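You operate a simulated robot arm through the tools that you are given. There is no shell and no other tool. Be economical: measure what you need, move in short steps, check, and stop when the job is done.

The job below is to be done with a simulated robot arm. You get a single attempt, and the scene is never put back.

## Task
Prime the plate reader's line from the rinse bottle till CLEAR shows.
Fine: first the waste bottle in the grey holder and the rinse bottle in the blue one; press Prime, watch, then press Stop before the waste overflows; the other bottle stays. Set down upright: waste bottle, what you pick out.

The check looks at the end state, three seconds after you hand in, the way a careful person would. Anything else that was tipped, shoved, dropped, spilled or broken makes it a failure.

## Robot
A 7-joint arm with a two-finger parallel gripper on a trunk, on a base that drives. Base frame: it is fixed to the floor where the robot stands at the start and does not move with it; the origin is under the middle of the robot, x ahead of it, y to its left, z up; the surface under the hand at the start is at about z = 0.92. Units: m, degrees, N and s.
With the tool pointing down near the work surface it reaches from about 0.32 to 0.74 m from the robot's upright axis, wherever it stands. Its first joint turns from -115.0 to 115.0 degrees. Places, roughly: blue bottle holder [0.5, -0.4, 0.9]; gain dial [0.5, -1.2, 1]; grey bottle holder [0.6, -0.4, 0.9]; heat dial [0.5, -1.4, 1]; lamp switch [0.4, -1.5, 1]; plate reader [0.8, -0.8, 1.2]; prime key [0.4, -1.3, 1]; reader screen [0.8, -1.4, 1.1]; reader switch [0.4, -1.6, 1]; run key [0.4, -1.3, 1]; stop key [0.4, -1.4, 1]; tray key [0.4, -1.2, 1]. Payload 3.91 kg.
The TCP is the grasp point between the finger pads, 0.03 m short of the fingertips. In the tool frame z runs along the fingers and y along their closing line. The gripper opens to 0.11 m. The fingers are 0.02 m wide and 0.01 m thick; the gripper's body (0.048 by 0.112 m) begins 0.055 m behind the TCP.
Orientation is that of the tool frame in the base frame, as [roll, pitch, yaw] about the fixed x, y, z axes, in that order (R = Rz(yaw) Ry(pitch) Rx(roll)). With the fingers straight down and closing along the base's y, the tool's x points along the base's -x, its y along +y and its z along -z.

## Interface
- The arm moves only by the tool arm_command. Its argument "motion" is one flat list of numbers, 7 for each row, row after row: the shift along the tool's x, y, z in m, then the turn, a rotation vector about the tool's x, y, z in degrees, then the gripper command, from -1 (shut) to 1 (fully open), values between in proportion. In form: [dx, dy, dz, wx, wy, wz, gripper, dx, dy, dz, wx, wy, wz, gripper, ...]. A call has 1 to 8 rows; each row shifts and turns the commanded pose from where the row before left it, along the tool's axes as they then stand. A row lasts 0.2 s, in which the tool goes at most 0.05 m and 8.6 degrees; a call with a longer step from one row to the next is refused whole, and so is a gripper value outside its range. Where a pose cannot be reached the arm comes as near as it can. A force on the tool above 40 N (or 10 N above the force at the start of the call, whichever is more), or a blocked arm, ends the call early, and 0.2 s more pass. The fingers move at their own pace (about 0.108 m/s each) and stop on an object; they squeeze with about 25 N. The grip force told is the motor's: it shows also when the fingers shut on nothing. Time passes only in rows, and 0.2 s behind the last, so rows that do not move let the fingers close. It gives the time, the measured TCP pose, the force on the tool (base axes), the opening and the grip force at its end, in the units of the frame above (readings bear some noise), with the torque about the TCP (base axes, N m) and any sound that the robot's microphone picked up.
- Cameras (640 x 400 px; columns grow to the right, rows downward): "scene" is now at [0.0124, 0.1263, 1.7566]; the picture's right is [-0.35, -0.94, 0.00], its down [-0.71, 0.27, -0.65] and it looks along [0.61, -0.23, -0.76] (base axes); focal length 294 px, centre (320, 200). "wrist" rides on the gripper at [0.072, 0.017, -0.103] in the tool frame; the picture's right is [-0.23, 0.97, 0.00], its down [-0.76, -0.18, -0.62] and it looks along [-0.61, -0.14, 0.78] (tool axes); focal length 222 px, centre (320, 200). There is no depth. A picture from a camera that has moved, and an enlarged one, comes with that camera's place and axes in the base frame and with its lens.
- snapshot(camera): a new picture of that camera. No time passes.
- lift_body(by): slides the trunk up (or, below 0, down) by that many m; the arm and the scene camera ride with it, the base frame stays. It gives what a move gives, with no picture.
- drive_base(legs): drives the robot by 1 to 6 legs, each [ahead, turn to the left] in m and degrees, along the robot's own axes; the way and the turn of a leg run together, so that a leg with both is an arc; at most 1.5 m and 180 degrees a leg. The arm and the cameras ride along, it lands a little off, and it stops where it bumps. It gives what a move gives.
- pan_tilt(pan, tilt): turns the head with the scene camera to pan (to the left, within 155 degrees either way) and tilt (down, from -29 to 69), counted from straight ahead of the robot. It gives what a move gives.
- close_up(camera, box): a new picture of the part [left, top, right, bottom] of that camera's present view, enlarged. No time passes.
- hand_in(): hands the job in; it is judged then, once.

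Work in short steps. Places have to be worked out from the pictures, the camera data and where the tool is seen: move nearer, look again, correct. Check each grasp and each placing, and mend what went wrong. You have 120 turns and 98 pictures in all, those below and enlarged ones among them. Open the gripper and draw the arm clear of the work before you hand the job in, unless the task says otherwise; then end with one line.

The tools are called after "Call:" as a command line: name --argument value ..., lists and objects as JSON in quotes. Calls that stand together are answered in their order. arm_command: Moves the arm, as the interface text tells. Its arguments: {"type":"object","properties":{"motion":{"type":"array","items":{"type":"number"}}},"required":["motion"]} The other tools are called the same way: lift_body (by) slides the trunk up or down; drive_base (legs) drives the base; pan_tilt (pan, tilt) turns the head that bears the scene camera; snapshot (camera) takes a picture; close_up (camera, box) takes an enlarged picture of a part of a camera's view; hand_in () hands the job in.

At the start:

```text
clock: 0.0
tool_pos: [0.4666, 0.0565, 1.1907]
ee_rot: [-179.9, 0.1, 179.5]
ft_force: [0.8, -0.1, -0.2]
wrist_torque: [0.0, 0.0, 0.02]
finger_gap: 0.1101
grasp_force: 0.1
trunk travel left (down, up): [-0.875, 0.115]
robot x, y, heading: [0.001, 0.0038, -0.2]
head pan, tilt: [-20.5, 49.7]
```

scene: 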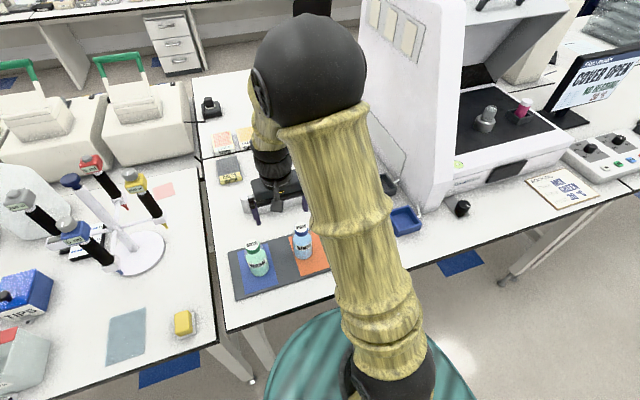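
wrist: 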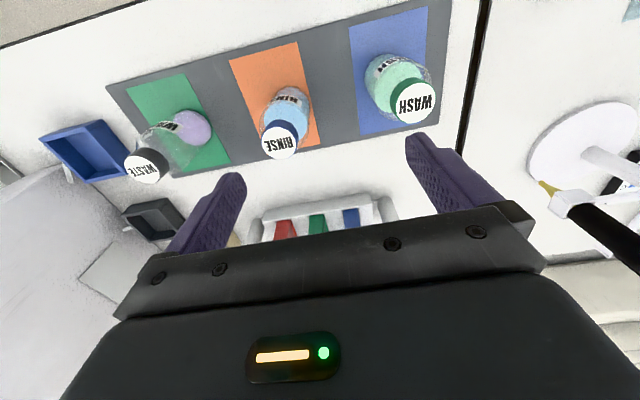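

The pictures show three bottles (wash, rinse, waste) on mats, two trays, and a reader with "COVER OPEN". I look closer at the screen and the bottles first.

Call:
close_up --camera "scene" --box '[440, 20, 640, 220]'

Call:
close_up --camera "wrist" --box '[20, 0, 460, 275]'

Call:
pan_tilt --pan -60 --tilt 40

```text
2.00 times, centred on (540, 120) of scene
camera zoom: at [0.0124, 0.1263, 1.7566], right [-0.35, -0.94, 0.0], down [-0.71, 0.27, -0.65], along [0.61, -0.23, -0.76], focal length 587 px, centre (-120, 360)
```

zoom: 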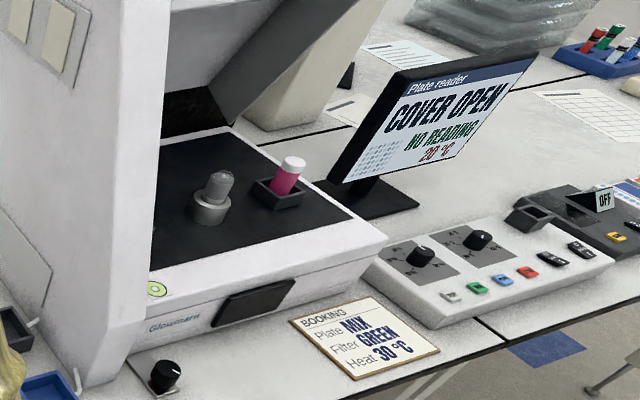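

```text
1.45 times, centred on (240, 138) of wrist
camera zoom: at [0.3947, 0.0751, 1.2951], right [0.24, 0.97, 0.0], down [0.76, -0.18, 0.62], along [0.61, -0.15, -0.78], focal length 323 px, centre (436, 291)
```

zoom: 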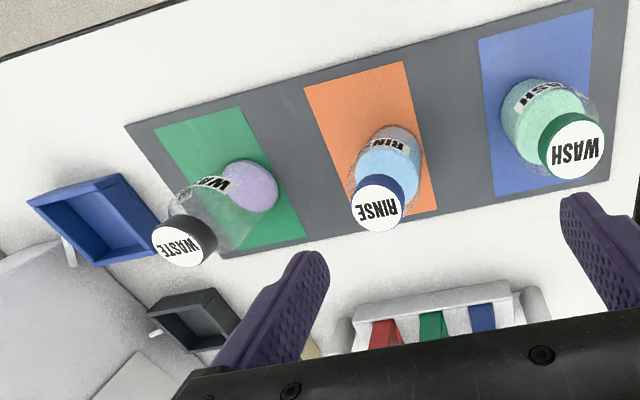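

```text
clock: 1.1
tool_pos: [0.4667, 0.0558, 1.1906]
ee_rot: [180.0, 0.0, 179.5]
ft_force: [-0.2, -0.9, -0.6]
wrist_torque: [-0.01, -0.01, 0.01]
finger_gap: 0.1099
grasp_force: 0.1
trunk travel left (down, up): [-0.875, 0.115]
robot x, y, heading: [-0.0062, 0.0007, 0.0]
head pan, tilt: [-60.0, 40.0]
```

The waste bottle is transparent with an (almost) empty lilac content. I look toward the reader now.

Call:
snapshot --camera "scene"

```text
93 pictures are left
camera scene: at [-0.0171, 0.0798, 1.7704], right [-0.87, -0.5, 0.0], down [-0.32, 0.56, -0.77], along [0.38, -0.66, -0.64], focal length 294 px, centre (320, 200)
```

scene: 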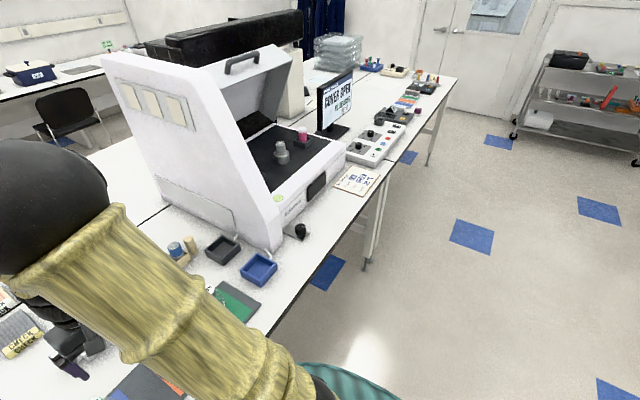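

I enlarge the key panel and the holders.

Call:
close_up --camera "scene" --box '[310, 60, 450, 200]'

Call:
close_up --camera "scene" --box '[150, 130, 350, 330]'

```text
2.86 times, centred on (380, 130) of scene
camera zoom: at [-0.0171, 0.0798, 1.7704], right [-0.87, -0.5, 0.0], down [-0.32, 0.56, -0.77], along [0.38, -0.66, -0.64], focal length 839 px, centre (149, 400)
```

zoom: 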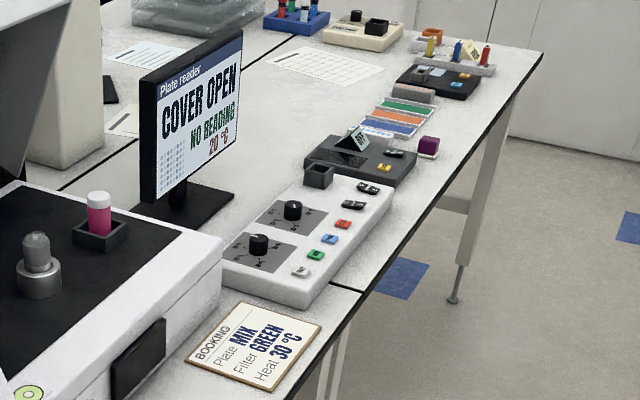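

```text
2.00 times, centred on (250, 230) of scene
camera zoom: at [-0.0171, 0.0798, 1.7704], right [-0.87, -0.5, 0.0], down [-0.32, 0.56, -0.77], along [0.38, -0.66, -0.64], focal length 587 px, centre (460, 140)
```

zoom: 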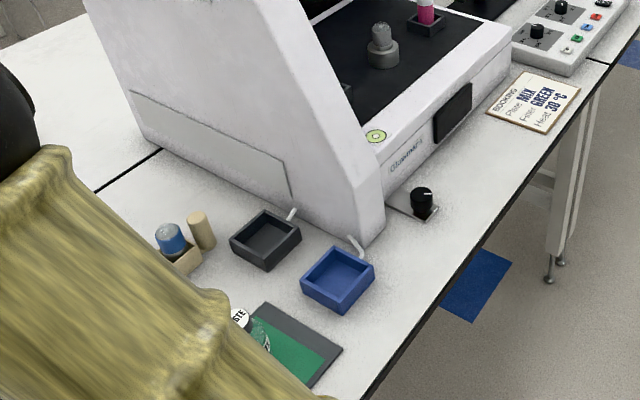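

I need the bottle shape (lid, shoulder), so I turn the head back and enlarge the bottles.

Call:
pan_tilt --pan -20 --tilt 60

Call:
snapshot --camera "scene"

```text
clock: 2.1
tool_pos: [0.4668, 0.0576, 1.1913]
ee_rot: [-180.0, 0.0, 179.4]
ft_force: [-0.4, -0.1, 0.3]
wrist_torque: [-0.04, -0.02, -0.01]
finger_gap: 0.11
grasp_force: 0.1
trunk travel left (down, up): [-0.875, 0.115]
robot x, y, heading: [-0.0024, -0.0031, -0.1]
head pan, tilt: [-20.0, 60.0]
```

```text
90 pictures are left
camera scene: at [0.0029, 0.1304, 1.7437], right [-0.34, -0.94, 0.0], down [-0.81, 0.3, -0.5], along [0.47, -0.17, -0.87], focal length 294 px, centre (320, 200)
```

scene: 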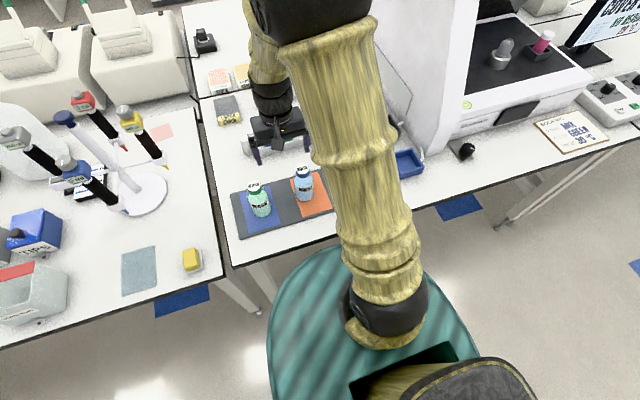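

I move the hand over toward the waste bottle at the same height, keeping clear of the lids, and look with the wrist camera.

Call:
arm_command --motion '[0, -0.045, 0, 0, 0, 0, 1, 0, -0.045, 0, 0, 0, 0, 1, 0, -0.045, 0, 0, 0, 0, 1, 0, -0.045, 0, 0, 0, 0, 1, 0.04, -0.03, 0, 0, 0, 0, 1]'

Call:
snapshot --camera "wrist"

Call:
close_up --camera "scene" --box '[220, 160, 340, 240]'

```text
clock: 3.3
tool_pos: [0.423, -0.1541, 1.1905]
ee_rot: [180.0, 0.2, 179.6]
ft_force: [0.4, 0.0, 1.0]
wrist_torque: [0.03, -0.02, 0.01]
finger_gap: 0.11
grasp_force: 0.0
trunk travel left (down, up): [-0.875, 0.115]
robot x, y, heading: [0.0056, -0.0017, 0.0]
head pan, tilt: [-20.0, 60.0]
```

```text
89 pictures are left
camera wrist: at [0.3513, -0.1357, 1.295], right [0.23, 0.97, 0.0], down [0.76, -0.18, 0.62], along [0.61, -0.15, -0.78], focal length 222 px, centre (320, 200)
```

wrist: 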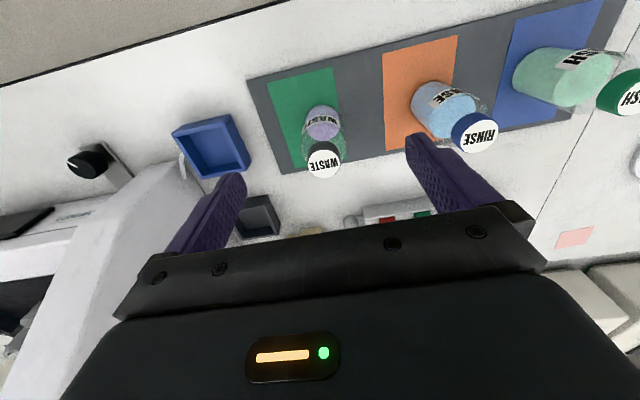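

```text
5.00 times, centred on (280, 200) of scene
camera zoom: at [-0.0001, 0.1295, 1.7438], right [-0.34, -0.94, 0.0], down [-0.81, 0.3, -0.5], along [0.47, -0.17, -0.87], focal length 1468 px, centre (520, 200)
```

zoom: 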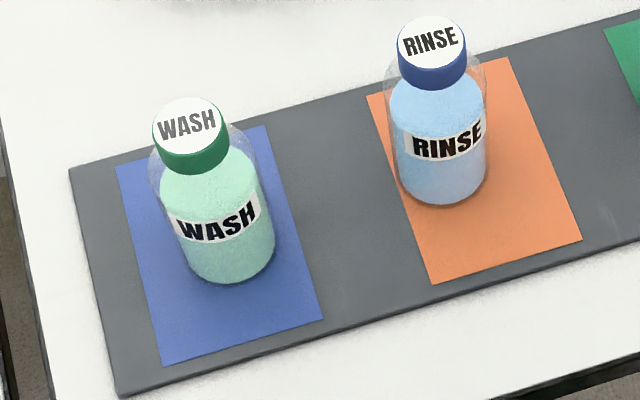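

The waste bottle stands about (0.475, -0.16), lid top near z 1.065. I go toward the holders with the empty hand to view them and their clearance.

Call:
arm_command --motion '[0.03, -0.04, -0.02, 0, 0, 0, 1, 0.03, -0.04, -0.02, 0, 0, 0, 1, 0.02, -0.04, -0.02, 0, 0, 0, 1]'

Call:
snapshot --camera "wrist"

```text
refused: row 1 steps farther than a row can; nothing moved
```

```text
87 pictures are left
camera wrist: at [0.3513, -0.1357, 1.295], right [0.23, 0.97, 0.0], down [0.76, -0.18, 0.62], along [0.61, -0.15, -0.78], focal length 222 px, centre (320, 200)
```

wrist: 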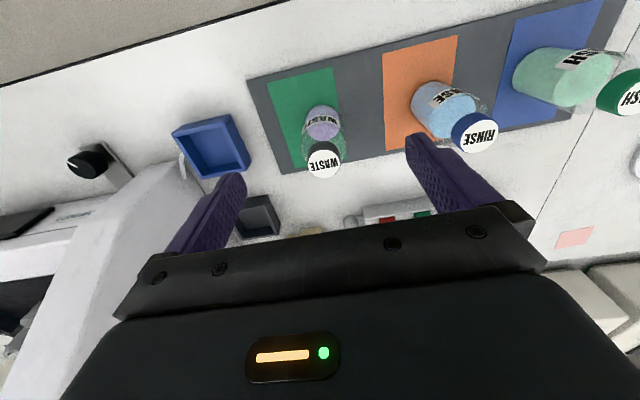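

The step was slightly too long; I use smaller rows.

Call:
arm_command --motion '[0.02, -0.035, -0.02, 0, 0, 0, 1, 0.02, -0.035, -0.02, 0, 0, 0, 1, 0.02, -0.035, -0.02, 0, 0, 0, 1, 0, -0.04, 0, 0, 0, 0, 1]'

Call:
snapshot --camera "wrist"

```text
clock: 4.3
tool_pos: [0.3664, -0.3005, 1.25]
ee_rot: [179.8, -0.2, 179.6]
ft_force: [0.9, -0.5, 0.7]
wrist_torque: [0.05, 0.04, 0.02]
finger_gap: 0.1101
grasp_force: 0.2
trunk travel left (down, up): [-0.875, 0.115]
robot x, y, heading: [0.0031, -0.0019, 0.0]
head pan, tilt: [-20.0, 60.0]
```

```text
86 pictures are left
camera wrist: at [0.2937, -0.2823, 1.3535], right [0.23, 0.97, 0.0], down [0.76, -0.18, 0.62], along [0.6, -0.14, -0.78], focal length 222 px, centre (320, 200)
```

wrist: 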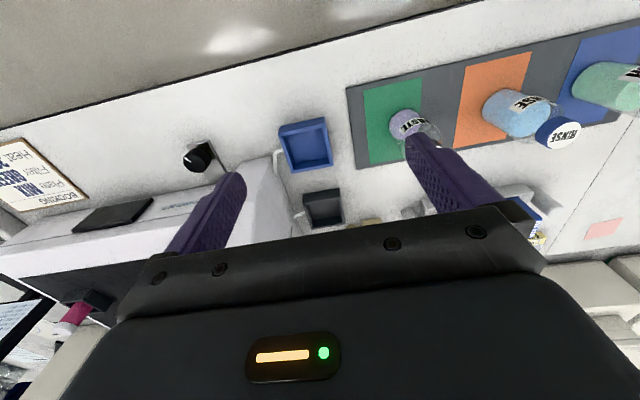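

Call:
close_up --camera "wrist" --box '[220, 90, 380, 250]'

```text
2.50 times, centred on (300, 170) of wrist
camera zoom: at [0.2937, -0.2823, 1.3535], right [0.23, 0.97, 0.0], down [0.76, -0.18, 0.62], along [0.6, -0.14, -0.78], focal length 555 px, centre (370, 275)
```

zoom: 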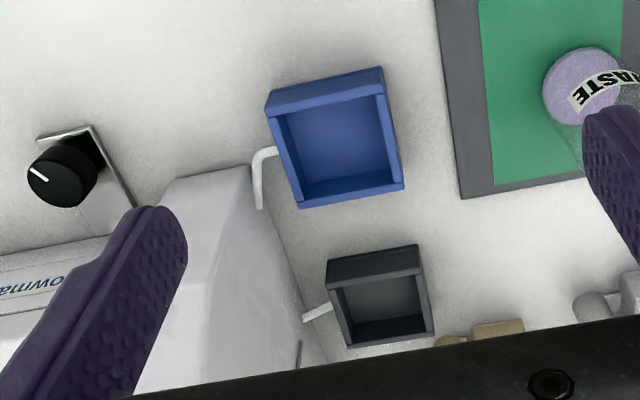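

Estimated: blue holder floor centre about (0.48, -0.35), grey about (0.65, -0.355), so the grey one is at the edge of reach. I centre the arm, then drive sideways about 0.28 m to the right.

Call:
arm_command --motion '[0, 0.043, 0, 0, 0, 0, 1, 0, 0.043, 0, 0, 0, 0, 1, 0, 0.043, 0, 0, 0, 0, 1, 0, 0.043, 0, 0, 0, 0, 1, 0, 0.043, 0, 0, 0, 0, 1, 0, 0.043, 0, 0, 0, 0, 1, 0, 0.043, 0, 0, 0, 0, 1]'

Call:
drive_base --legs '[[0, -90], [0.28, 0], [0, 90]]'

Call:
pan_tilt --pan -10 --tilt 50

Call:
snapshot --camera "scene"

Call:
snapshot --camera "wrist"

```text
clock: 5.9
tool_pos: [0.3659, 0.0059, 1.2512]
ee_rot: [180.0, 0.0, 179.5]
ft_force: [0.4, 0.6, -0.3]
wrist_torque: [0.0, 0.01, -0.03]
finger_gap: 0.11
grasp_force: 0.1
trunk travel left (down, up): [-0.875, 0.115]
robot x, y, heading: [0.0019, 0.0019, -0.4]
head pan, tilt: [-20.0, 60.0]
```

```text
clock: 19.3
tool_pos: [0.3644, -0.2771, 1.2504]
ee_rot: [180.0, -0.1, 180.0]
ft_force: [0.4, -0.4, -0.5]
wrist_torque: [-0.01, 0.01, -0.02]
finger_gap: 0.1102
grasp_force: 0.1
trunk travel left (down, up): [-0.875, 0.115]
robot x, y, heading: [-0.0025, -0.2854, 0.3]
head pan, tilt: [-20.0, 60.0]
```

```text
clock: 20.0
tool_pos: [0.3646, -0.2778, 1.2509]
ee_rot: [180.0, 0.0, 179.8]
ft_force: [0.0, 0.2, -0.3]
wrist_torque: [0.0, 0.0, -0.01]
finger_gap: 0.1099
grasp_force: 0.0
trunk travel left (down, up): [-0.875, 0.115]
robot x, y, heading: [0.001, -0.2833, 0.4]
head pan, tilt: [-10.0, 50.0]
```

```text
84 pictures are left
camera scene: at [0.0134, -0.1431, 1.7562], right [-0.17, -0.99, 0.0], down [-0.76, 0.13, -0.64], along [0.63, -0.11, -0.77], focal length 294 px, centre (320, 200)
```

scene: 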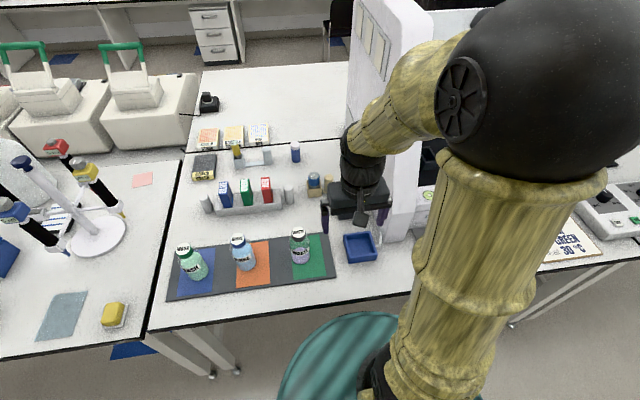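

```text
83 pictures are left
camera wrist: at [0.2927, -0.2593, 1.3555], right [0.23, 0.97, 0.0], down [0.76, -0.18, 0.62], along [0.61, -0.14, -0.78], focal length 222 px, centre (320, 200)
```

wrist: 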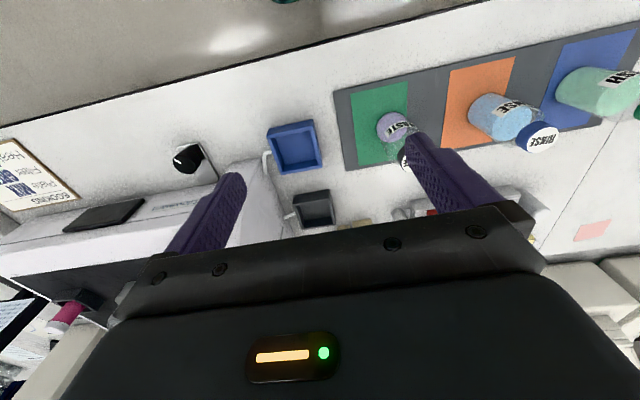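

The base is at y = -0.285 now. I move to above the waste bottle (0.475, -0.16) at z 1.16.

Call:
arm_command --motion '[-0.03, 0.03, 0.02, 0, 0, 0, 1, -0.03, 0.03, 0.02, 0, 0, 0, 1, -0.03, 0.03, 0.02, 0, 0, 0, 1, -0.02, 0.028, 0.03, 0, 0, 0, 1]'

Call:
snapshot --camera "wrist"

Call:
close_up --camera "scene" --box '[220, 160, 420, 300]'

```text
clock: 21.0
tool_pos: [0.4773, -0.1593, 1.1577]
ee_rot: [180.0, 0.1, 179.9]
ft_force: [0.7, -0.2, -0.2]
wrist_torque: [-0.03, 0.03, 0.02]
finger_gap: 0.1101
grasp_force: 0.1
trunk travel left (down, up): [-0.875, 0.115]
robot x, y, heading: [-0.0011, -0.2822, 0.3]
head pan, tilt: [-10.0, 50.0]
```

```text
82 pictures are left
camera wrist: at [0.4044, -0.1407, 1.2632], right [0.23, 0.97, 0.0], down [0.76, -0.18, 0.62], along [0.61, -0.14, -0.78], focal length 222 px, centre (320, 200)
```

wrist: 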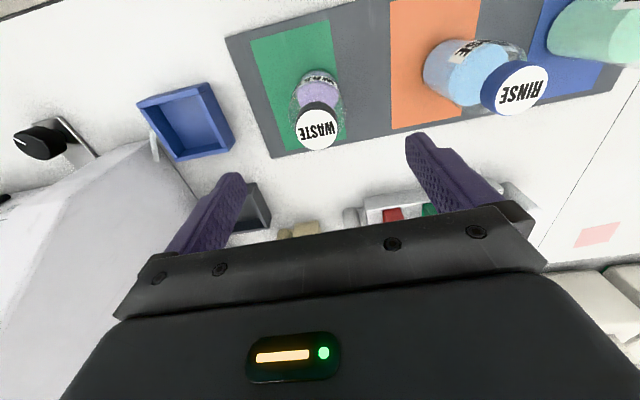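

```text
2.86 times, centred on (320, 230) of scene
camera zoom: at [0.0149, -0.1416, 1.7561], right [-0.17, -0.99, 0.0], down [-0.76, 0.13, -0.64], along [0.63, -0.11, -0.77], focal length 839 px, centre (320, 114)
```

zoom: 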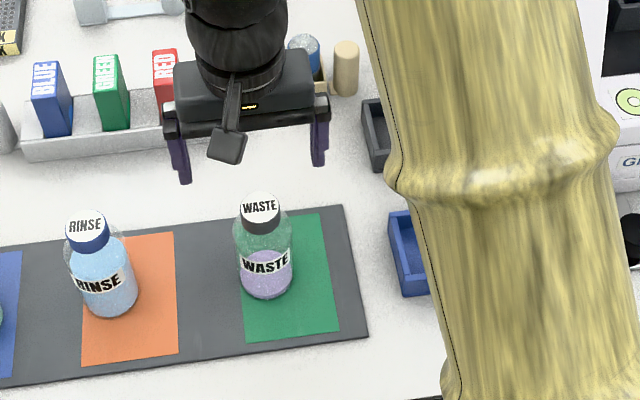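

The hand (0.477, -0.159) is over the waste bottle (about 0.480, -0.160). I descend to z about 1.018, where the fingers span the upper body.

Call:
arm_command --motion '[-0.003, 0, 0.04, 0, 0, 0, 1, 0, 0, 0.04, 0, 0, 0, 1, 0, 0, 0.035, 0, 0, 0, 1, 0, 0, 0.024, 0, 0, 0, 1]'

Call:
close_up --camera "scene" --box '[220, 160, 420, 300]'

Call:
snapshot --camera "wrist"

```text
clock: 22.0
tool_pos: [0.4788, -0.1594, 1.0215]
ee_rot: [-180.0, 0.0, 179.9]
ft_force: [0.1, -0.1, -0.8]
wrist_torque: [-0.01, 0.03, 0.0]
finger_gap: 0.1097
grasp_force: 0.2
trunk travel left (down, up): [-0.875, 0.115]
robot x, y, heading: [-0.0012, -0.2875, 0.1]
head pan, tilt: [-10.0, 50.0]
```

```text
2.86 times, centred on (320, 230) of scene
camera zoom: at [0.0136, -0.143, 1.7563], right [-0.17, -0.99, 0.0], down [-0.76, 0.13, -0.64], along [0.63, -0.11, -0.77], focal length 839 px, centre (320, 114)
```

zoom: 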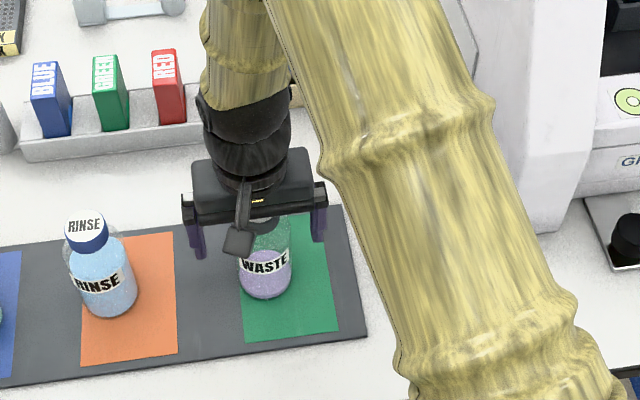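

```text
79 pictures are left
camera wrist: at [0.4068, -0.1411, 1.1266], right [0.23, 0.97, 0.0], down [0.76, -0.18, 0.62], along [0.61, -0.14, -0.78], focal length 222 px, centre (320, 200)
```

wrist: 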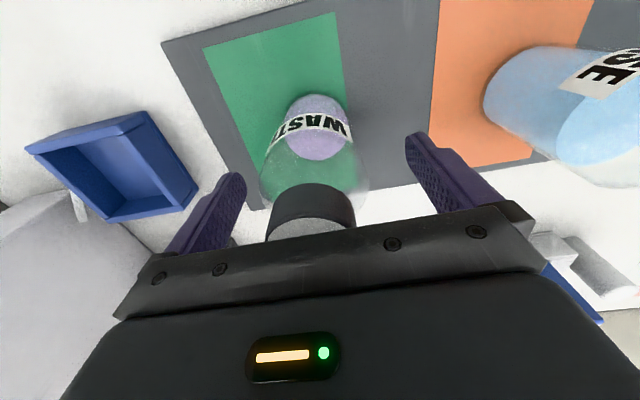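

The bottle sits centred between the fingers; I close the gripper in place.

Call:
arm_command --motion '[0, 0, 0, 0, 0, 0, -0.2, 0, 0, 0, 0, 0, 0, -0.5, 0, 0, 0, 0, 0, 0, -1, 0, 0, 0, 0, 0, 0, -1]'

Call:
snapshot --camera "wrist"

```text
clock: 23.0
tool_pos: [0.4798, -0.1604, 1.0215]
ee_rot: [180.0, 0.0, 180.0]
ft_force: [-0.7, -0.6, 0.3]
wrist_torque: [-0.01, 0.03, 0.0]
finger_gap: 0.0608
grasp_force: 24.7
trunk travel left (down, up): [-0.875, 0.115]
robot x, y, heading: [0.001, -0.2843, 0.0]
head pan, tilt: [-10.0, 50.0]
```

```text
78 pictures are left
camera wrist: at [0.4067, -0.141, 1.1269], right [0.23, 0.97, 0.0], down [0.76, -0.18, 0.62], along [0.61, -0.14, -0.78], focal length 222 px, centre (320, 200)
```

wrist: 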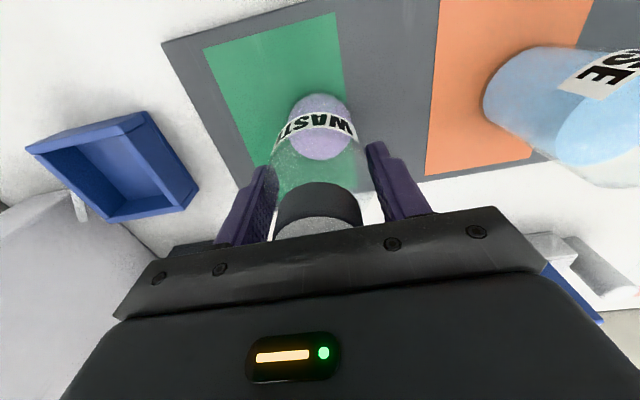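

Grip holds at 0.061 m. I lift by 0.1 m.

Call:
arm_command --motion '[0, 0, -0.02, 0, 0, 0, -1, 0, 0, -0.03, 0, 0, 0, -1, 0, 0, -0.03, 0, 0, 0, -1, 0, 0, -0.03, 0, 0, 0, -1]'

Call:
close_up --camera "scene" --box '[220, 140, 420, 300]'

```text
clock: 24.0
tool_pos: [0.4772, -0.158, 1.1319]
ee_rot: [-180.0, -0.1, 179.9]
ft_force: [0.3, -0.3, -1.6]
wrist_torque: [0.02, -0.01, -0.01]
finger_gap: 0.0612
grasp_force: 25.4
trunk travel left (down, up): [-0.875, 0.115]
robot x, y, heading: [-0.0031, -0.2863, 0.2]
head pan, tilt: [-10.0, 50.0]
```

```text
2.50 times, centred on (320, 220) of scene
camera zoom: at [0.0127, -0.1432, 1.7563], right [-0.17, -0.99, 0.0], down [-0.75, 0.13, -0.64], along [0.63, -0.11, -0.77], focal length 734 px, centre (320, 150)
```

zoom: 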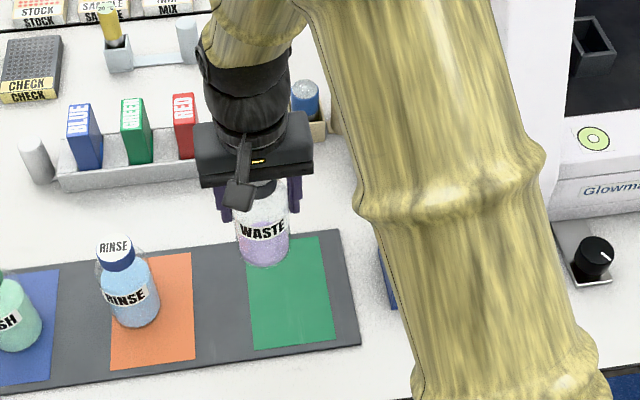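

The bottle is lifted cleanly. I carry it toward the grey holder at the same height, stopping a little short to look.

Call:
arm_command --motion '[-0.02, -0.035, 0, 0, 0, 0, -1, -0.025, -0.035, 0, 0, 0, 0, -1, -0.025, -0.035, 0, 0, 0, 0, -1, -0.03, -0.035, 0, 0, 0, 0, -1, -0.03, -0.035, 0, 0, 0, 0, -1]'

Call:
snapshot --camera "wrist"

Call:
snapshot --camera "scene"

```text
clock: 25.2
tool_pos: [0.6086, -0.3358, 1.1301]
ee_rot: [179.9, -0.1, 179.9]
ft_force: [0.4, -0.3, -1.5]
wrist_torque: [0.03, 0.0, 0.0]
finger_gap: 0.0613
grasp_force: 24.8
trunk travel left (down, up): [-0.875, 0.115]
robot x, y, heading: [-0.0019, -0.2862, 0.4]
head pan, tilt: [-10.0, 50.0]
```

```text
76 pictures are left
camera wrist: at [0.5364, -0.3183, 1.2359], right [0.23, 0.97, 0.0], down [0.76, -0.18, 0.62], along [0.61, -0.14, -0.78], focal length 222 px, centre (320, 200)
```

wrist: 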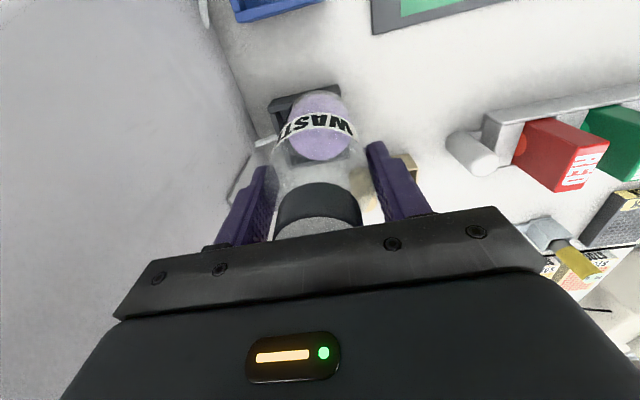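

```text
75 pictures are left
camera scene: at [0.0147, -0.1448, 1.7564], right [-0.17, -0.99, 0.0], down [-0.76, 0.13, -0.64], along [0.63, -0.11, -0.77], focal length 294 px, centre (320, 200)
```

scene: 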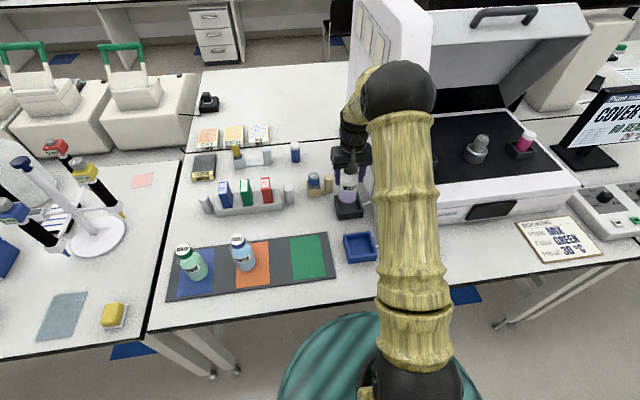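

I enlarge the grey holder with both cameras to locate it against the bottle.

Call:
close_up --camera "scene" --box '[300, 130, 400, 270]'

Call:
close_up --camera "wrist" --box '[180, 0, 440, 260]'

```text
2.86 times, centred on (350, 200) of scene
camera zoom: at [0.0147, -0.1448, 1.7564], right [-0.17, -0.99, 0.0], down [-0.76, 0.13, -0.64], along [0.63, -0.11, -0.77], focal length 839 px, centre (234, 200)
```

zoom: 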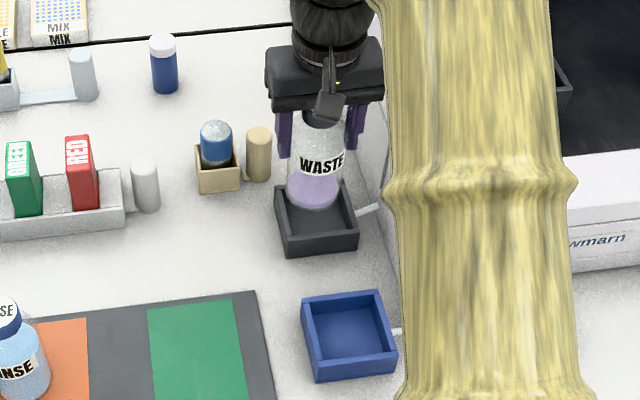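

```text
1.54 times, centred on (310, 130) of wrist
camera zoom: at [0.5364, -0.3183, 1.2359], right [0.23, 0.97, 0.0], down [0.76, -0.18, 0.62], along [0.61, -0.14, -0.78], focal length 342 px, centre (335, 308)
```

zoom: 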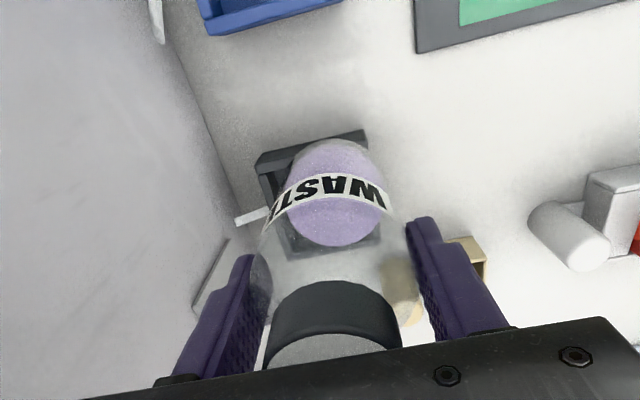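

The grey holder's outer rim is about x 0.60–0.69, y -0.40 to -0.31, so its centre is near (0.646, -0.355). I move above that and look again.

Call:
arm_command --motion '[-0.02, -0.01, 0, 0, 0, 0, -1, -0.018, -0.009, 0.02, 0, 0, 0, -1, 0, 0, 0.02, 0, 0, 0, -1]'

Call:
close_up --camera "scene" --box '[300, 130, 400, 270]'

Call:
close_up --camera "wrist" --box '[180, 0, 440, 260]'

```text
clock: 26.0
tool_pos: [0.6455, -0.3546, 1.0917]
ee_rot: [180.0, 0.0, 179.9]
ft_force: [-0.7, -0.1, -1.5]
wrist_torque: [0.0, -0.02, 0.0]
finger_gap: 0.0609
grasp_force: 25.2
trunk travel left (down, up): [-0.875, 0.115]
robot x, y, heading: [-0.0023, -0.2838, 0.2]
head pan, tilt: [-10.0, 50.0]
```

```text
2.86 times, centred on (350, 200) of scene
camera zoom: at [0.014, -0.1433, 1.7563], right [-0.17, -0.99, 0.0], down [-0.76, 0.13, -0.64], along [0.63, -0.11, -0.77], focal length 839 px, centre (234, 200)
```

zoom: 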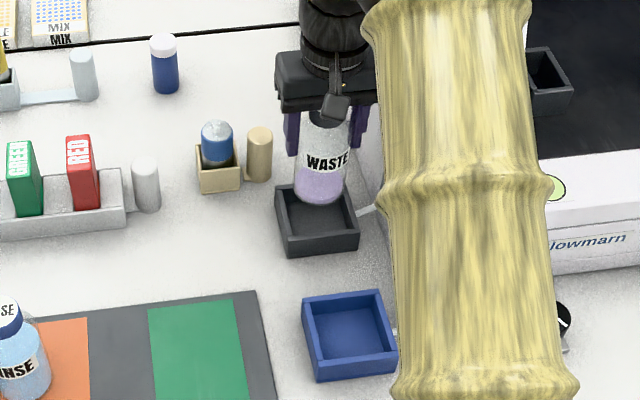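

```text
1.54 times, centred on (310, 130) of wrist
camera zoom: at [0.574, -0.336, 1.196], right [0.23, 0.97, 0.0], down [0.76, -0.18, 0.62], along [0.61, -0.14, -0.78], focal length 342 px, centre (335, 308)
```

zoom: 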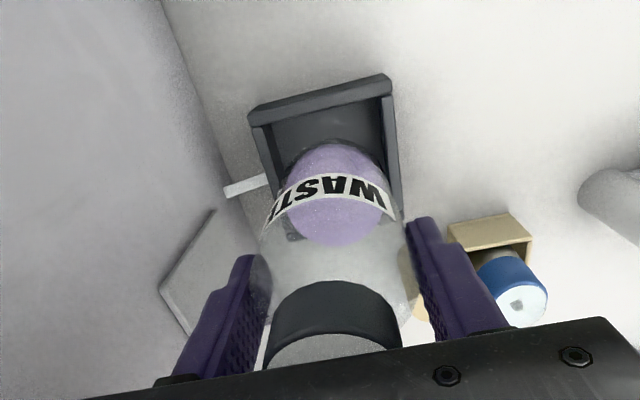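

The refined holder centre is about (0.644, -0.352), and the bottle is nearly there. I correct by 2 mm and lower carefully.

Call:
arm_command --motion '[0.001, 0.002, 0.02, 0, 0, 0, -1, 0, 0, 0.015, 0, 0, 0, -1, 0, 0, 0.01, 0, 0, 0, -1, 0, 0, 0, 0, 0, 0, -1]'

Call:
close_up --camera "scene" --box '[300, 130, 400, 270]'

Call:
close_up --camera "wrist" --box '[180, 0, 440, 260]'

```text
clock: 27.0
tool_pos: [0.6446, -0.3519, 1.046]
ee_rot: [-179.9, 0.1, 179.9]
ft_force: [-0.2, 0.4, -1.2]
wrist_torque: [0.01, 0.01, -0.01]
finger_gap: 0.0611
grasp_force: 25.0
trunk travel left (down, up): [-0.875, 0.115]
robot x, y, heading: [-0.0022, -0.2849, 0.3]
head pan, tilt: [-10.0, 50.0]
```

```text
2.86 times, centred on (350, 200) of scene
camera zoom: at [0.0134, -0.143, 1.7563], right [-0.17, -0.99, 0.0], down [-0.76, 0.13, -0.64], along [0.63, -0.11, -0.77], focal length 839 px, centre (234, 200)
```

zoom: 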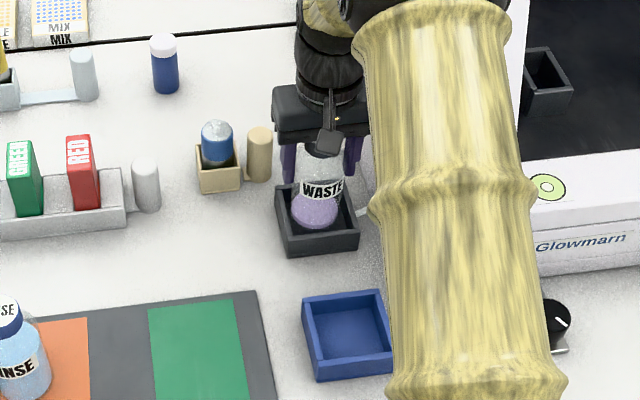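

```text
1.54 times, centred on (310, 130) of wrist
camera zoom: at [0.5722, -0.3337, 1.1508], right [0.23, 0.97, 0.0], down [0.76, -0.18, 0.62], along [0.61, -0.14, -0.78], focal length 342 px, centre (335, 308)
```

zoom: 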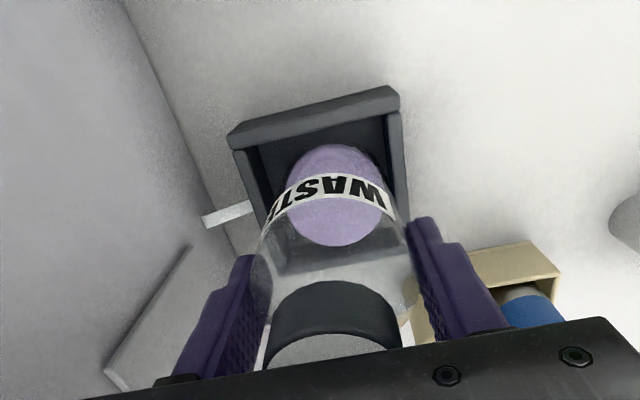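

The bottle bottom is within the walls with room on all sides. I keep lowering in small steps until it touches.

Call:
arm_command --motion '[0, 0, 0.008, 0, 0, 0, -1, 0, 0, 0.006, 0, 0, 0, -1, 0, 0, 0, 0, 0, 0, -1]'

```text
clock: 27.8
tool_pos: [0.6454, -0.3519, 1.0328]
ee_rot: [180.0, 0.0, 179.8]
ft_force: [-0.5, 0.3, -1.4]
wrist_torque: [-0.02, 0.02, 0.0]
finger_gap: 0.0609
grasp_force: 24.9
trunk travel left (down, up): [-0.875, 0.115]
robot x, y, heading: [-0.0038, -0.2821, 0.3]
head pan, tilt: [-10.0, 50.0]
```

Still hanging free (force -1.4 N); I go on in 3 mm steps.

Call:
arm_command --motion '[0, 0, 0.003, 0, 0, 0, -1, 0, 0, 0.003, 0, 0, 0, -1]'

Call:
arm_command --motion '[0, 0, 0.003, 0, 0, 0, -1, 0, 0, 0, 0, 0, 0, -1]'

```text
clock: 28.4
tool_pos: [0.6444, -0.3522, 1.0264]
ee_rot: [-180.0, -0.1, 179.9]
ft_force: [0.3, -0.5, -1.8]
wrist_torque: [0.01, 0.03, 0.0]
finger_gap: 0.0611
grasp_force: 25.2
trunk travel left (down, up): [-0.875, 0.115]
robot x, y, heading: [-0.0021, -0.2837, 0.4]
head pan, tilt: [-10.0, 50.0]
```

```text
clock: 29.0
tool_pos: [0.6454, -0.3514, 1.0243]
ee_rot: [-179.9, 0.0, 179.9]
ft_force: [0.2, 0.2, 1.3]
wrist_torque: [0.04, 0.03, 0.02]
finger_gap: 0.0612
grasp_force: 24.9
trunk travel left (down, up): [-0.875, 0.115]
robot x, y, heading: [-0.003, -0.2827, 0.1]
head pan, tilt: [-10.0, 50.0]
```

The force turned to +1.3 N: the bottle stands on the floor. I open moderately and rise straight up.

Call:
arm_command --motion '[0, 0, 0, 0, 0, 0, 0.5, 0, 0, 0, 0, 0, 0, 0.5, 0, 0, -0.02, 0, 0, 0, 0.5, 0, 0, -0.04, 0, 0, 0, 0.5, 0, 0, -0.04, 0, 0, 0, 0.5, 0, 0, -0.04, 0, 0, 0, 0.5]'

Call:
close_up --camera "wrist" --box '[180, 0, 440, 260]'

Call:
close_up --camera "scene" --box '[220, 130, 400, 300]'

```text
clock: 30.4
tool_pos: [0.6436, -0.3508, 1.1662]
ee_rot: [-180.0, 0.0, 180.0]
ft_force: [-0.1, -0.8, 0.1]
wrist_torque: [0.02, 0.01, -0.01]
finger_gap: 0.0822
grasp_force: 0.0
trunk travel left (down, up): [-0.875, 0.115]
robot x, y, heading: [-0.0012, -0.2838, 0.6]
head pan, tilt: [-10.0, 50.0]
```

```text
1.54 times, centred on (310, 130) of wrist
camera zoom: at [0.5717, -0.3337, 1.2701], right [0.23, 0.97, 0.0], down [0.76, -0.18, 0.62], along [0.61, -0.14, -0.78], focal length 342 px, centre (335, 308)
```

zoom: 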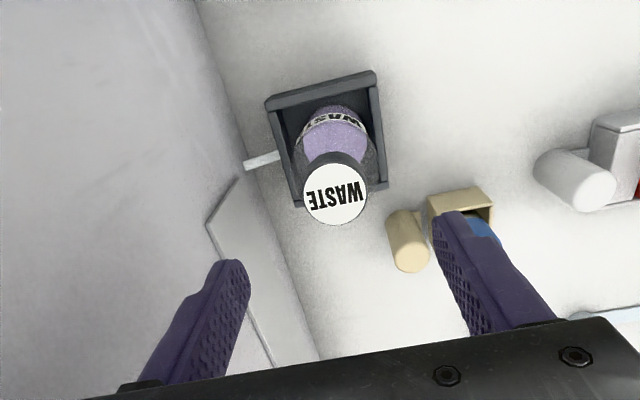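

```text
2.35 times, centred on (310, 215) of scene
camera zoom: at [0.0123, -0.1429, 1.7562], right [-0.17, -0.99, 0.0], down [-0.75, 0.13, -0.64], along [0.63, -0.11, -0.77], focal length 691 px, centre (344, 165)
```

zoom: 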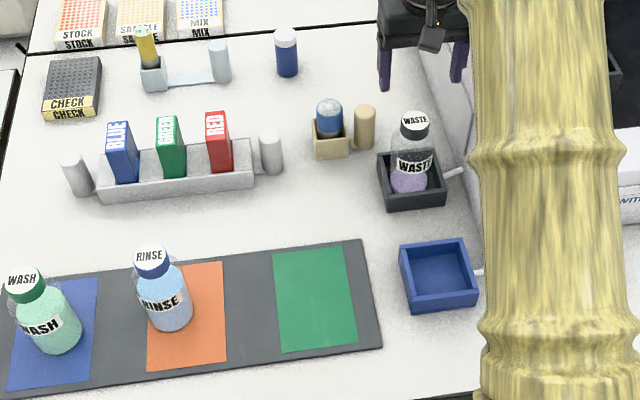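

The waste bottle stands upright in the grey holder. Next is the rinse bottle at about (0.485, 0.006); I travel high over there.

Call:
arm_command --motion '[0.017, 0.038, -0.02, 0, 0, 0, 1, 0.02, 0.04, 0, 0, 0, 0, 1, 0.02, 0.04, 0, 0, 0, 0, 1, 0.02, 0.04, 0, 0, 0, 0, 1, 0.02, 0.04, 0, 0, 0, 0, 1, 0.02, 0.04, 0, 0, 0, 0, 1, 0.02, 0.04, 0, 0, 0, 0, 1, 0.022, 0.041, 0, 0, 0, 0, 1]'

Call:
arm_command --motion '[0, 0.038, 0, 0, 0, 0, 1]'

Call:
snapshot --camera "wrist"

Call:
snapshot --camera "scene"

```text
clock: 32.2
tool_pos: [0.4853, -0.0288, 1.1833]
ee_rot: [-179.9, 0.0, 179.7]
ft_force: [0.2, 0.2, 1.5]
wrist_torque: [-0.04, -0.03, 0.0]
finger_gap: 0.11
grasp_force: 0.1
trunk travel left (down, up): [-0.875, 0.115]
robot x, y, heading: [-0.003, -0.2821, 0.0]
head pan, tilt: [-10.0, 50.0]
```

```text
clock: 32.6
tool_pos: [0.4852, 0.0087, 1.1817]
ee_rot: [-179.9, 0.0, 179.9]
ft_force: [0.3, 0.8, 0.1]
wrist_torque: [-0.05, 0.01, -0.03]
finger_gap: 0.1099
grasp_force: 0.1
trunk travel left (down, up): [-0.875, 0.115]
robot x, y, heading: [-0.0006, -0.2831, 0.5]
head pan, tilt: [-10.0, 50.0]
```

```text
66 pictures are left
camera wrist: at [0.4136, 0.0271, 1.2869], right [0.23, 0.97, 0.0], down [0.76, -0.18, 0.62], along [0.61, -0.14, -0.78], focal length 222 px, centre (320, 200)
```

wrist: 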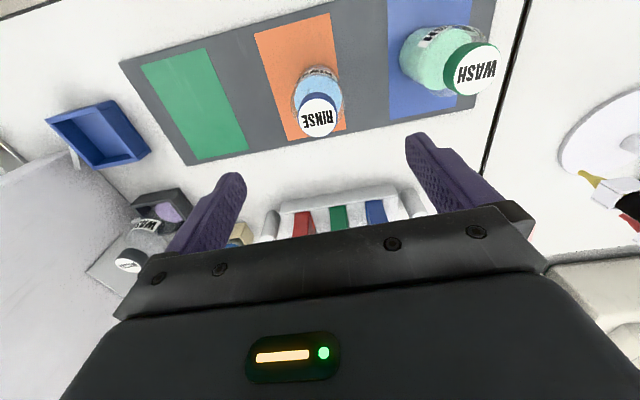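

```text
65 pictures are left
camera scene: at [0.0132, -0.1393, 1.7559], right [-0.17, -0.99, 0.0], down [-0.76, 0.13, -0.64], along [0.63, -0.11, -0.77], focal length 294 px, centre (320, 200)
```

scene: 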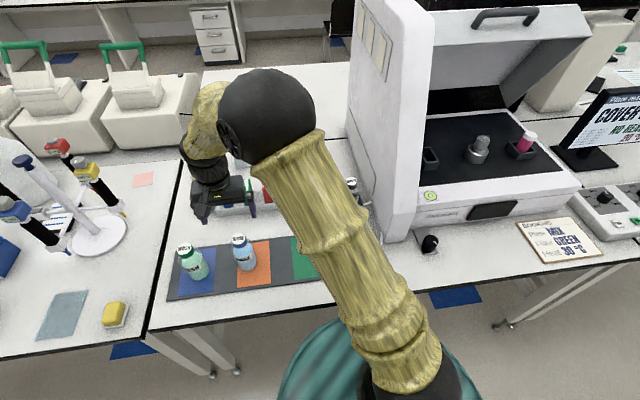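

The rinse bottle is at about (0.486, 0.010), right below the hand, and the wash bottle is well aside. I descend to z 1.022.

Call:
arm_command --motion '[-0.001, 0.001, 0.04, 0, 0, 0, 1, 0, 0, 0.045, 0, 0, 0, 1, 0, 0, 0.045, 0, 0, 0, 1, 0, 0, 0.03, 0, 0, 0, 1]'

Call:
snapshot --camera "wrist"

```text
clock: 33.6
tool_pos: [0.4877, 0.0059, 1.0234]
ee_rot: [180.0, 0.1, 179.8]
ft_force: [-0.7, 0.6, 0.1]
wrist_torque: [-0.01, 0.0, -0.01]
finger_gap: 0.1098
grasp_force: 0.0
trunk travel left (down, up): [-0.875, 0.115]
robot x, y, heading: [0.0016, -0.2855, 0.2]
head pan, tilt: [-10.0, 50.0]
```

```text
64 pictures are left
camera wrist: at [0.4149, 0.0234, 1.1276], right [0.23, 0.97, 0.0], down [0.76, -0.18, 0.62], along [0.61, -0.14, -0.78], focal length 222 px, centre (320, 200)
```

wrist: 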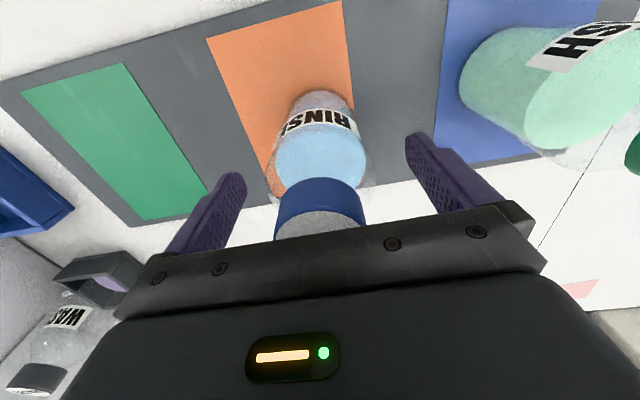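

Centred; I close and lift.

Call:
arm_command --motion '[0, 0, 0, 0, 0, 0, -0.2, 0, 0, 0, 0, 0, 0, -0.5, 0, 0, 0, 0, 0, 0, -1, 0, 0, 0, 0, 0, 0, -1, 0, 0, -0.02, 0, 0, 0, -1, 0, 0, -0.03, 0, 0, 0, -1, 0, 0, -0.03, 0, 0, 0, -1, 0, 0, -0.03, 0, 0, 0, -1]'

Call:
snapshot --camera "scene"

```text
clock: 35.4
tool_pos: [0.4864, 0.0071, 1.1354]
ee_rot: [-180.0, 0.0, 179.9]
ft_force: [-1.0, -0.4, -2.7]
wrist_torque: [0.02, 0.03, 0.02]
finger_gap: 0.0615
grasp_force: 25.1
trunk travel left (down, up): [-0.875, 0.115]
robot x, y, heading: [-0.0009, -0.2841, 0.2]
head pan, tilt: [-10.0, 50.0]
```

```text
63 pictures are left
camera scene: at [0.013, -0.1432, 1.7562], right [-0.17, -0.99, 0.0], down [-0.76, 0.13, -0.64], along [0.63, -0.11, -0.77], focal length 294 px, centre (320, 200)
```

scene: 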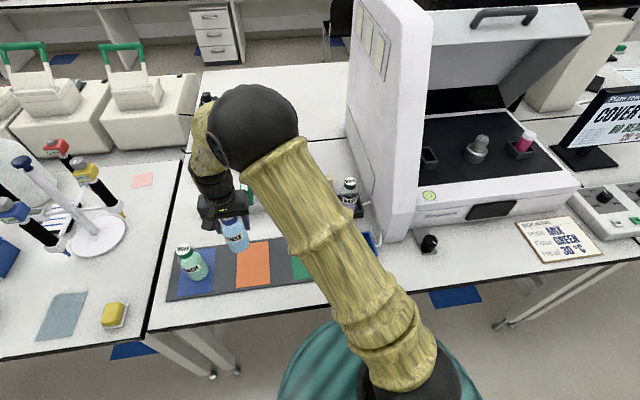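

Lifted. I carry the rinse bottle along y to just short of the blue holder.

Call:
arm_command --motion '[0, -0.041, 0, 0, 0, 0, -1, 0, -0.041, 0, 0, 0, 0, -1, 0, -0.041, 0, 0, 0, 0, -1, 0, -0.041, 0, 0, 0, 0, -1, 0, -0.041, 0, 0, 0, 0, -1, 0, -0.041, 0, 0, 0, 0, -1, 0.006, -0.041, 0, 0, 0, 0, -1, 0.006, -0.041, 0, 0, 0, 0, -1]'

Call:
close_up --camera "wrist" --box '[180, 0, 440, 260]'

Call:
close_up --camera "scene" --box '[270, 150, 430, 290]'

```text
clock: 37.2
tool_pos: [0.4748, -0.3218, 1.1334]
ee_rot: [180.0, -0.1, 179.9]
ft_force: [0.0, 0.1, -2.9]
wrist_torque: [0.01, -0.02, -0.01]
finger_gap: 0.0616
grasp_force: 24.6
trunk travel left (down, up): [-0.875, 0.115]
robot x, y, heading: [-0.0014, -0.2869, 0.5]
head pan, tilt: [-10.0, 50.0]
```

```text
1.54 times, centred on (310, 130) of wrist
camera zoom: at [0.4023, -0.3046, 1.2381], right [0.23, 0.97, 0.0], down [0.76, -0.18, 0.62], along [0.61, -0.14, -0.78], focal length 342 px, centre (335, 308)
```

zoom: 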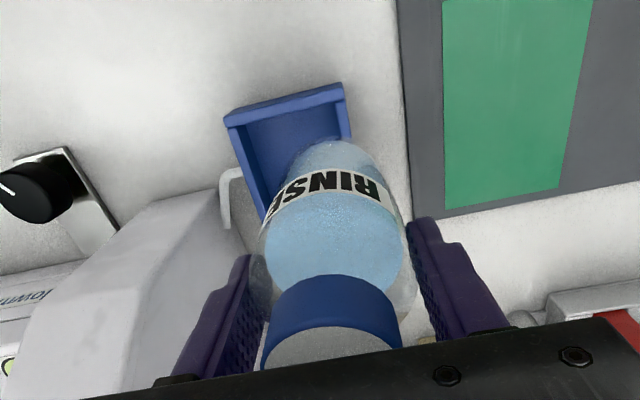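

```text
2.86 times, centred on (350, 220) of scene
camera zoom: at [0.0136, -0.1449, 1.7564], right [-0.17, -0.99, 0.0], down [-0.76, 0.13, -0.64], along [0.63, -0.11, -0.77], focal length 839 px, centre (234, 143)
```

zoom: 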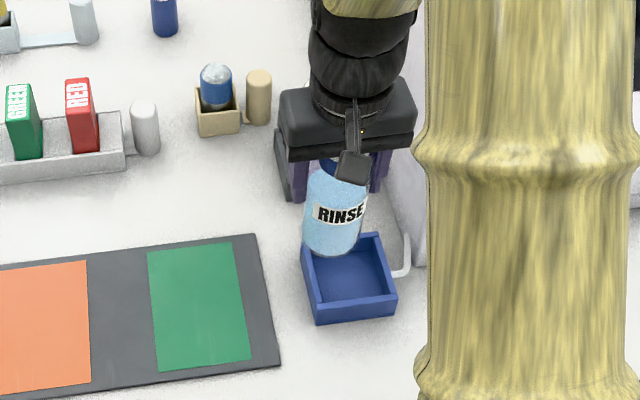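

The blue holder's front rim is at x 0.4305 and y -0.393 to -0.305, so its centre is about (0.476, -0.350). I move there and lower part way.

Call:
arm_command --motion '[-0.001, -0.028, 0, 0, 0, 0, -1, 0, 0, 0.04, 0, 0, 0, -1, 0, 0, 0, 0, 0, 0, -1]'

Call:
close_up --camera "wrist" --box '[180, 0, 440, 260]'

Call:
close_up --camera "scene" --box '[270, 150, 430, 290]'

```text
clock: 38.0
tool_pos: [0.4744, -0.3505, 1.0947]
ee_rot: [180.0, 0.0, 179.9]
ft_force: [-0.4, -0.9, -1.9]
wrist_torque: [-0.02, 0.02, 0.01]
finger_gap: 0.0615
grasp_force: 24.8
trunk travel left (down, up): [-0.875, 0.115]
robot x, y, heading: [-0.0011, -0.2826, 0.5]
head pan, tilt: [-10.0, 50.0]
```

```text
1.54 times, centred on (310, 130) of wrist
camera zoom: at [0.402, -0.332, 1.1993], right [0.23, 0.97, 0.0], down [0.76, -0.18, 0.62], along [0.61, -0.14, -0.78], focal length 342 px, centre (335, 308)
```

zoom: 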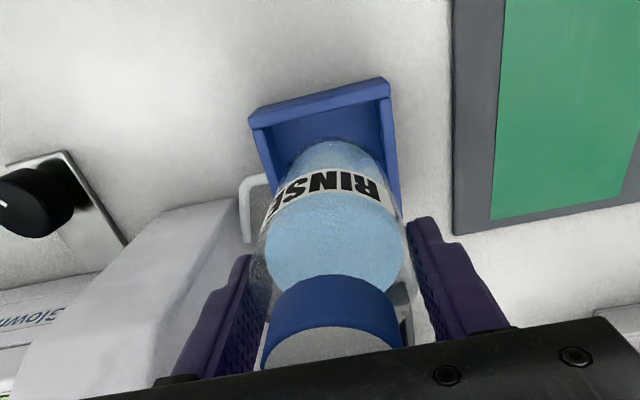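

```text
2.86 times, centred on (350, 220) of scene
camera zoom: at [0.012, -0.1442, 1.7564], right [-0.17, -0.99, 0.0], down [-0.75, 0.13, -0.64], along [0.63, -0.11, -0.77], focal length 839 px, centre (234, 143)
```

zoom: 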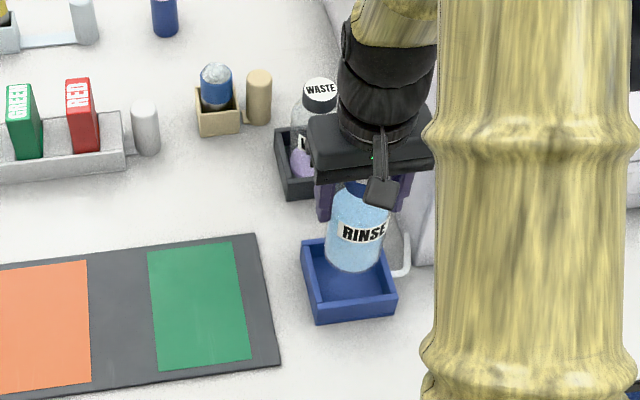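

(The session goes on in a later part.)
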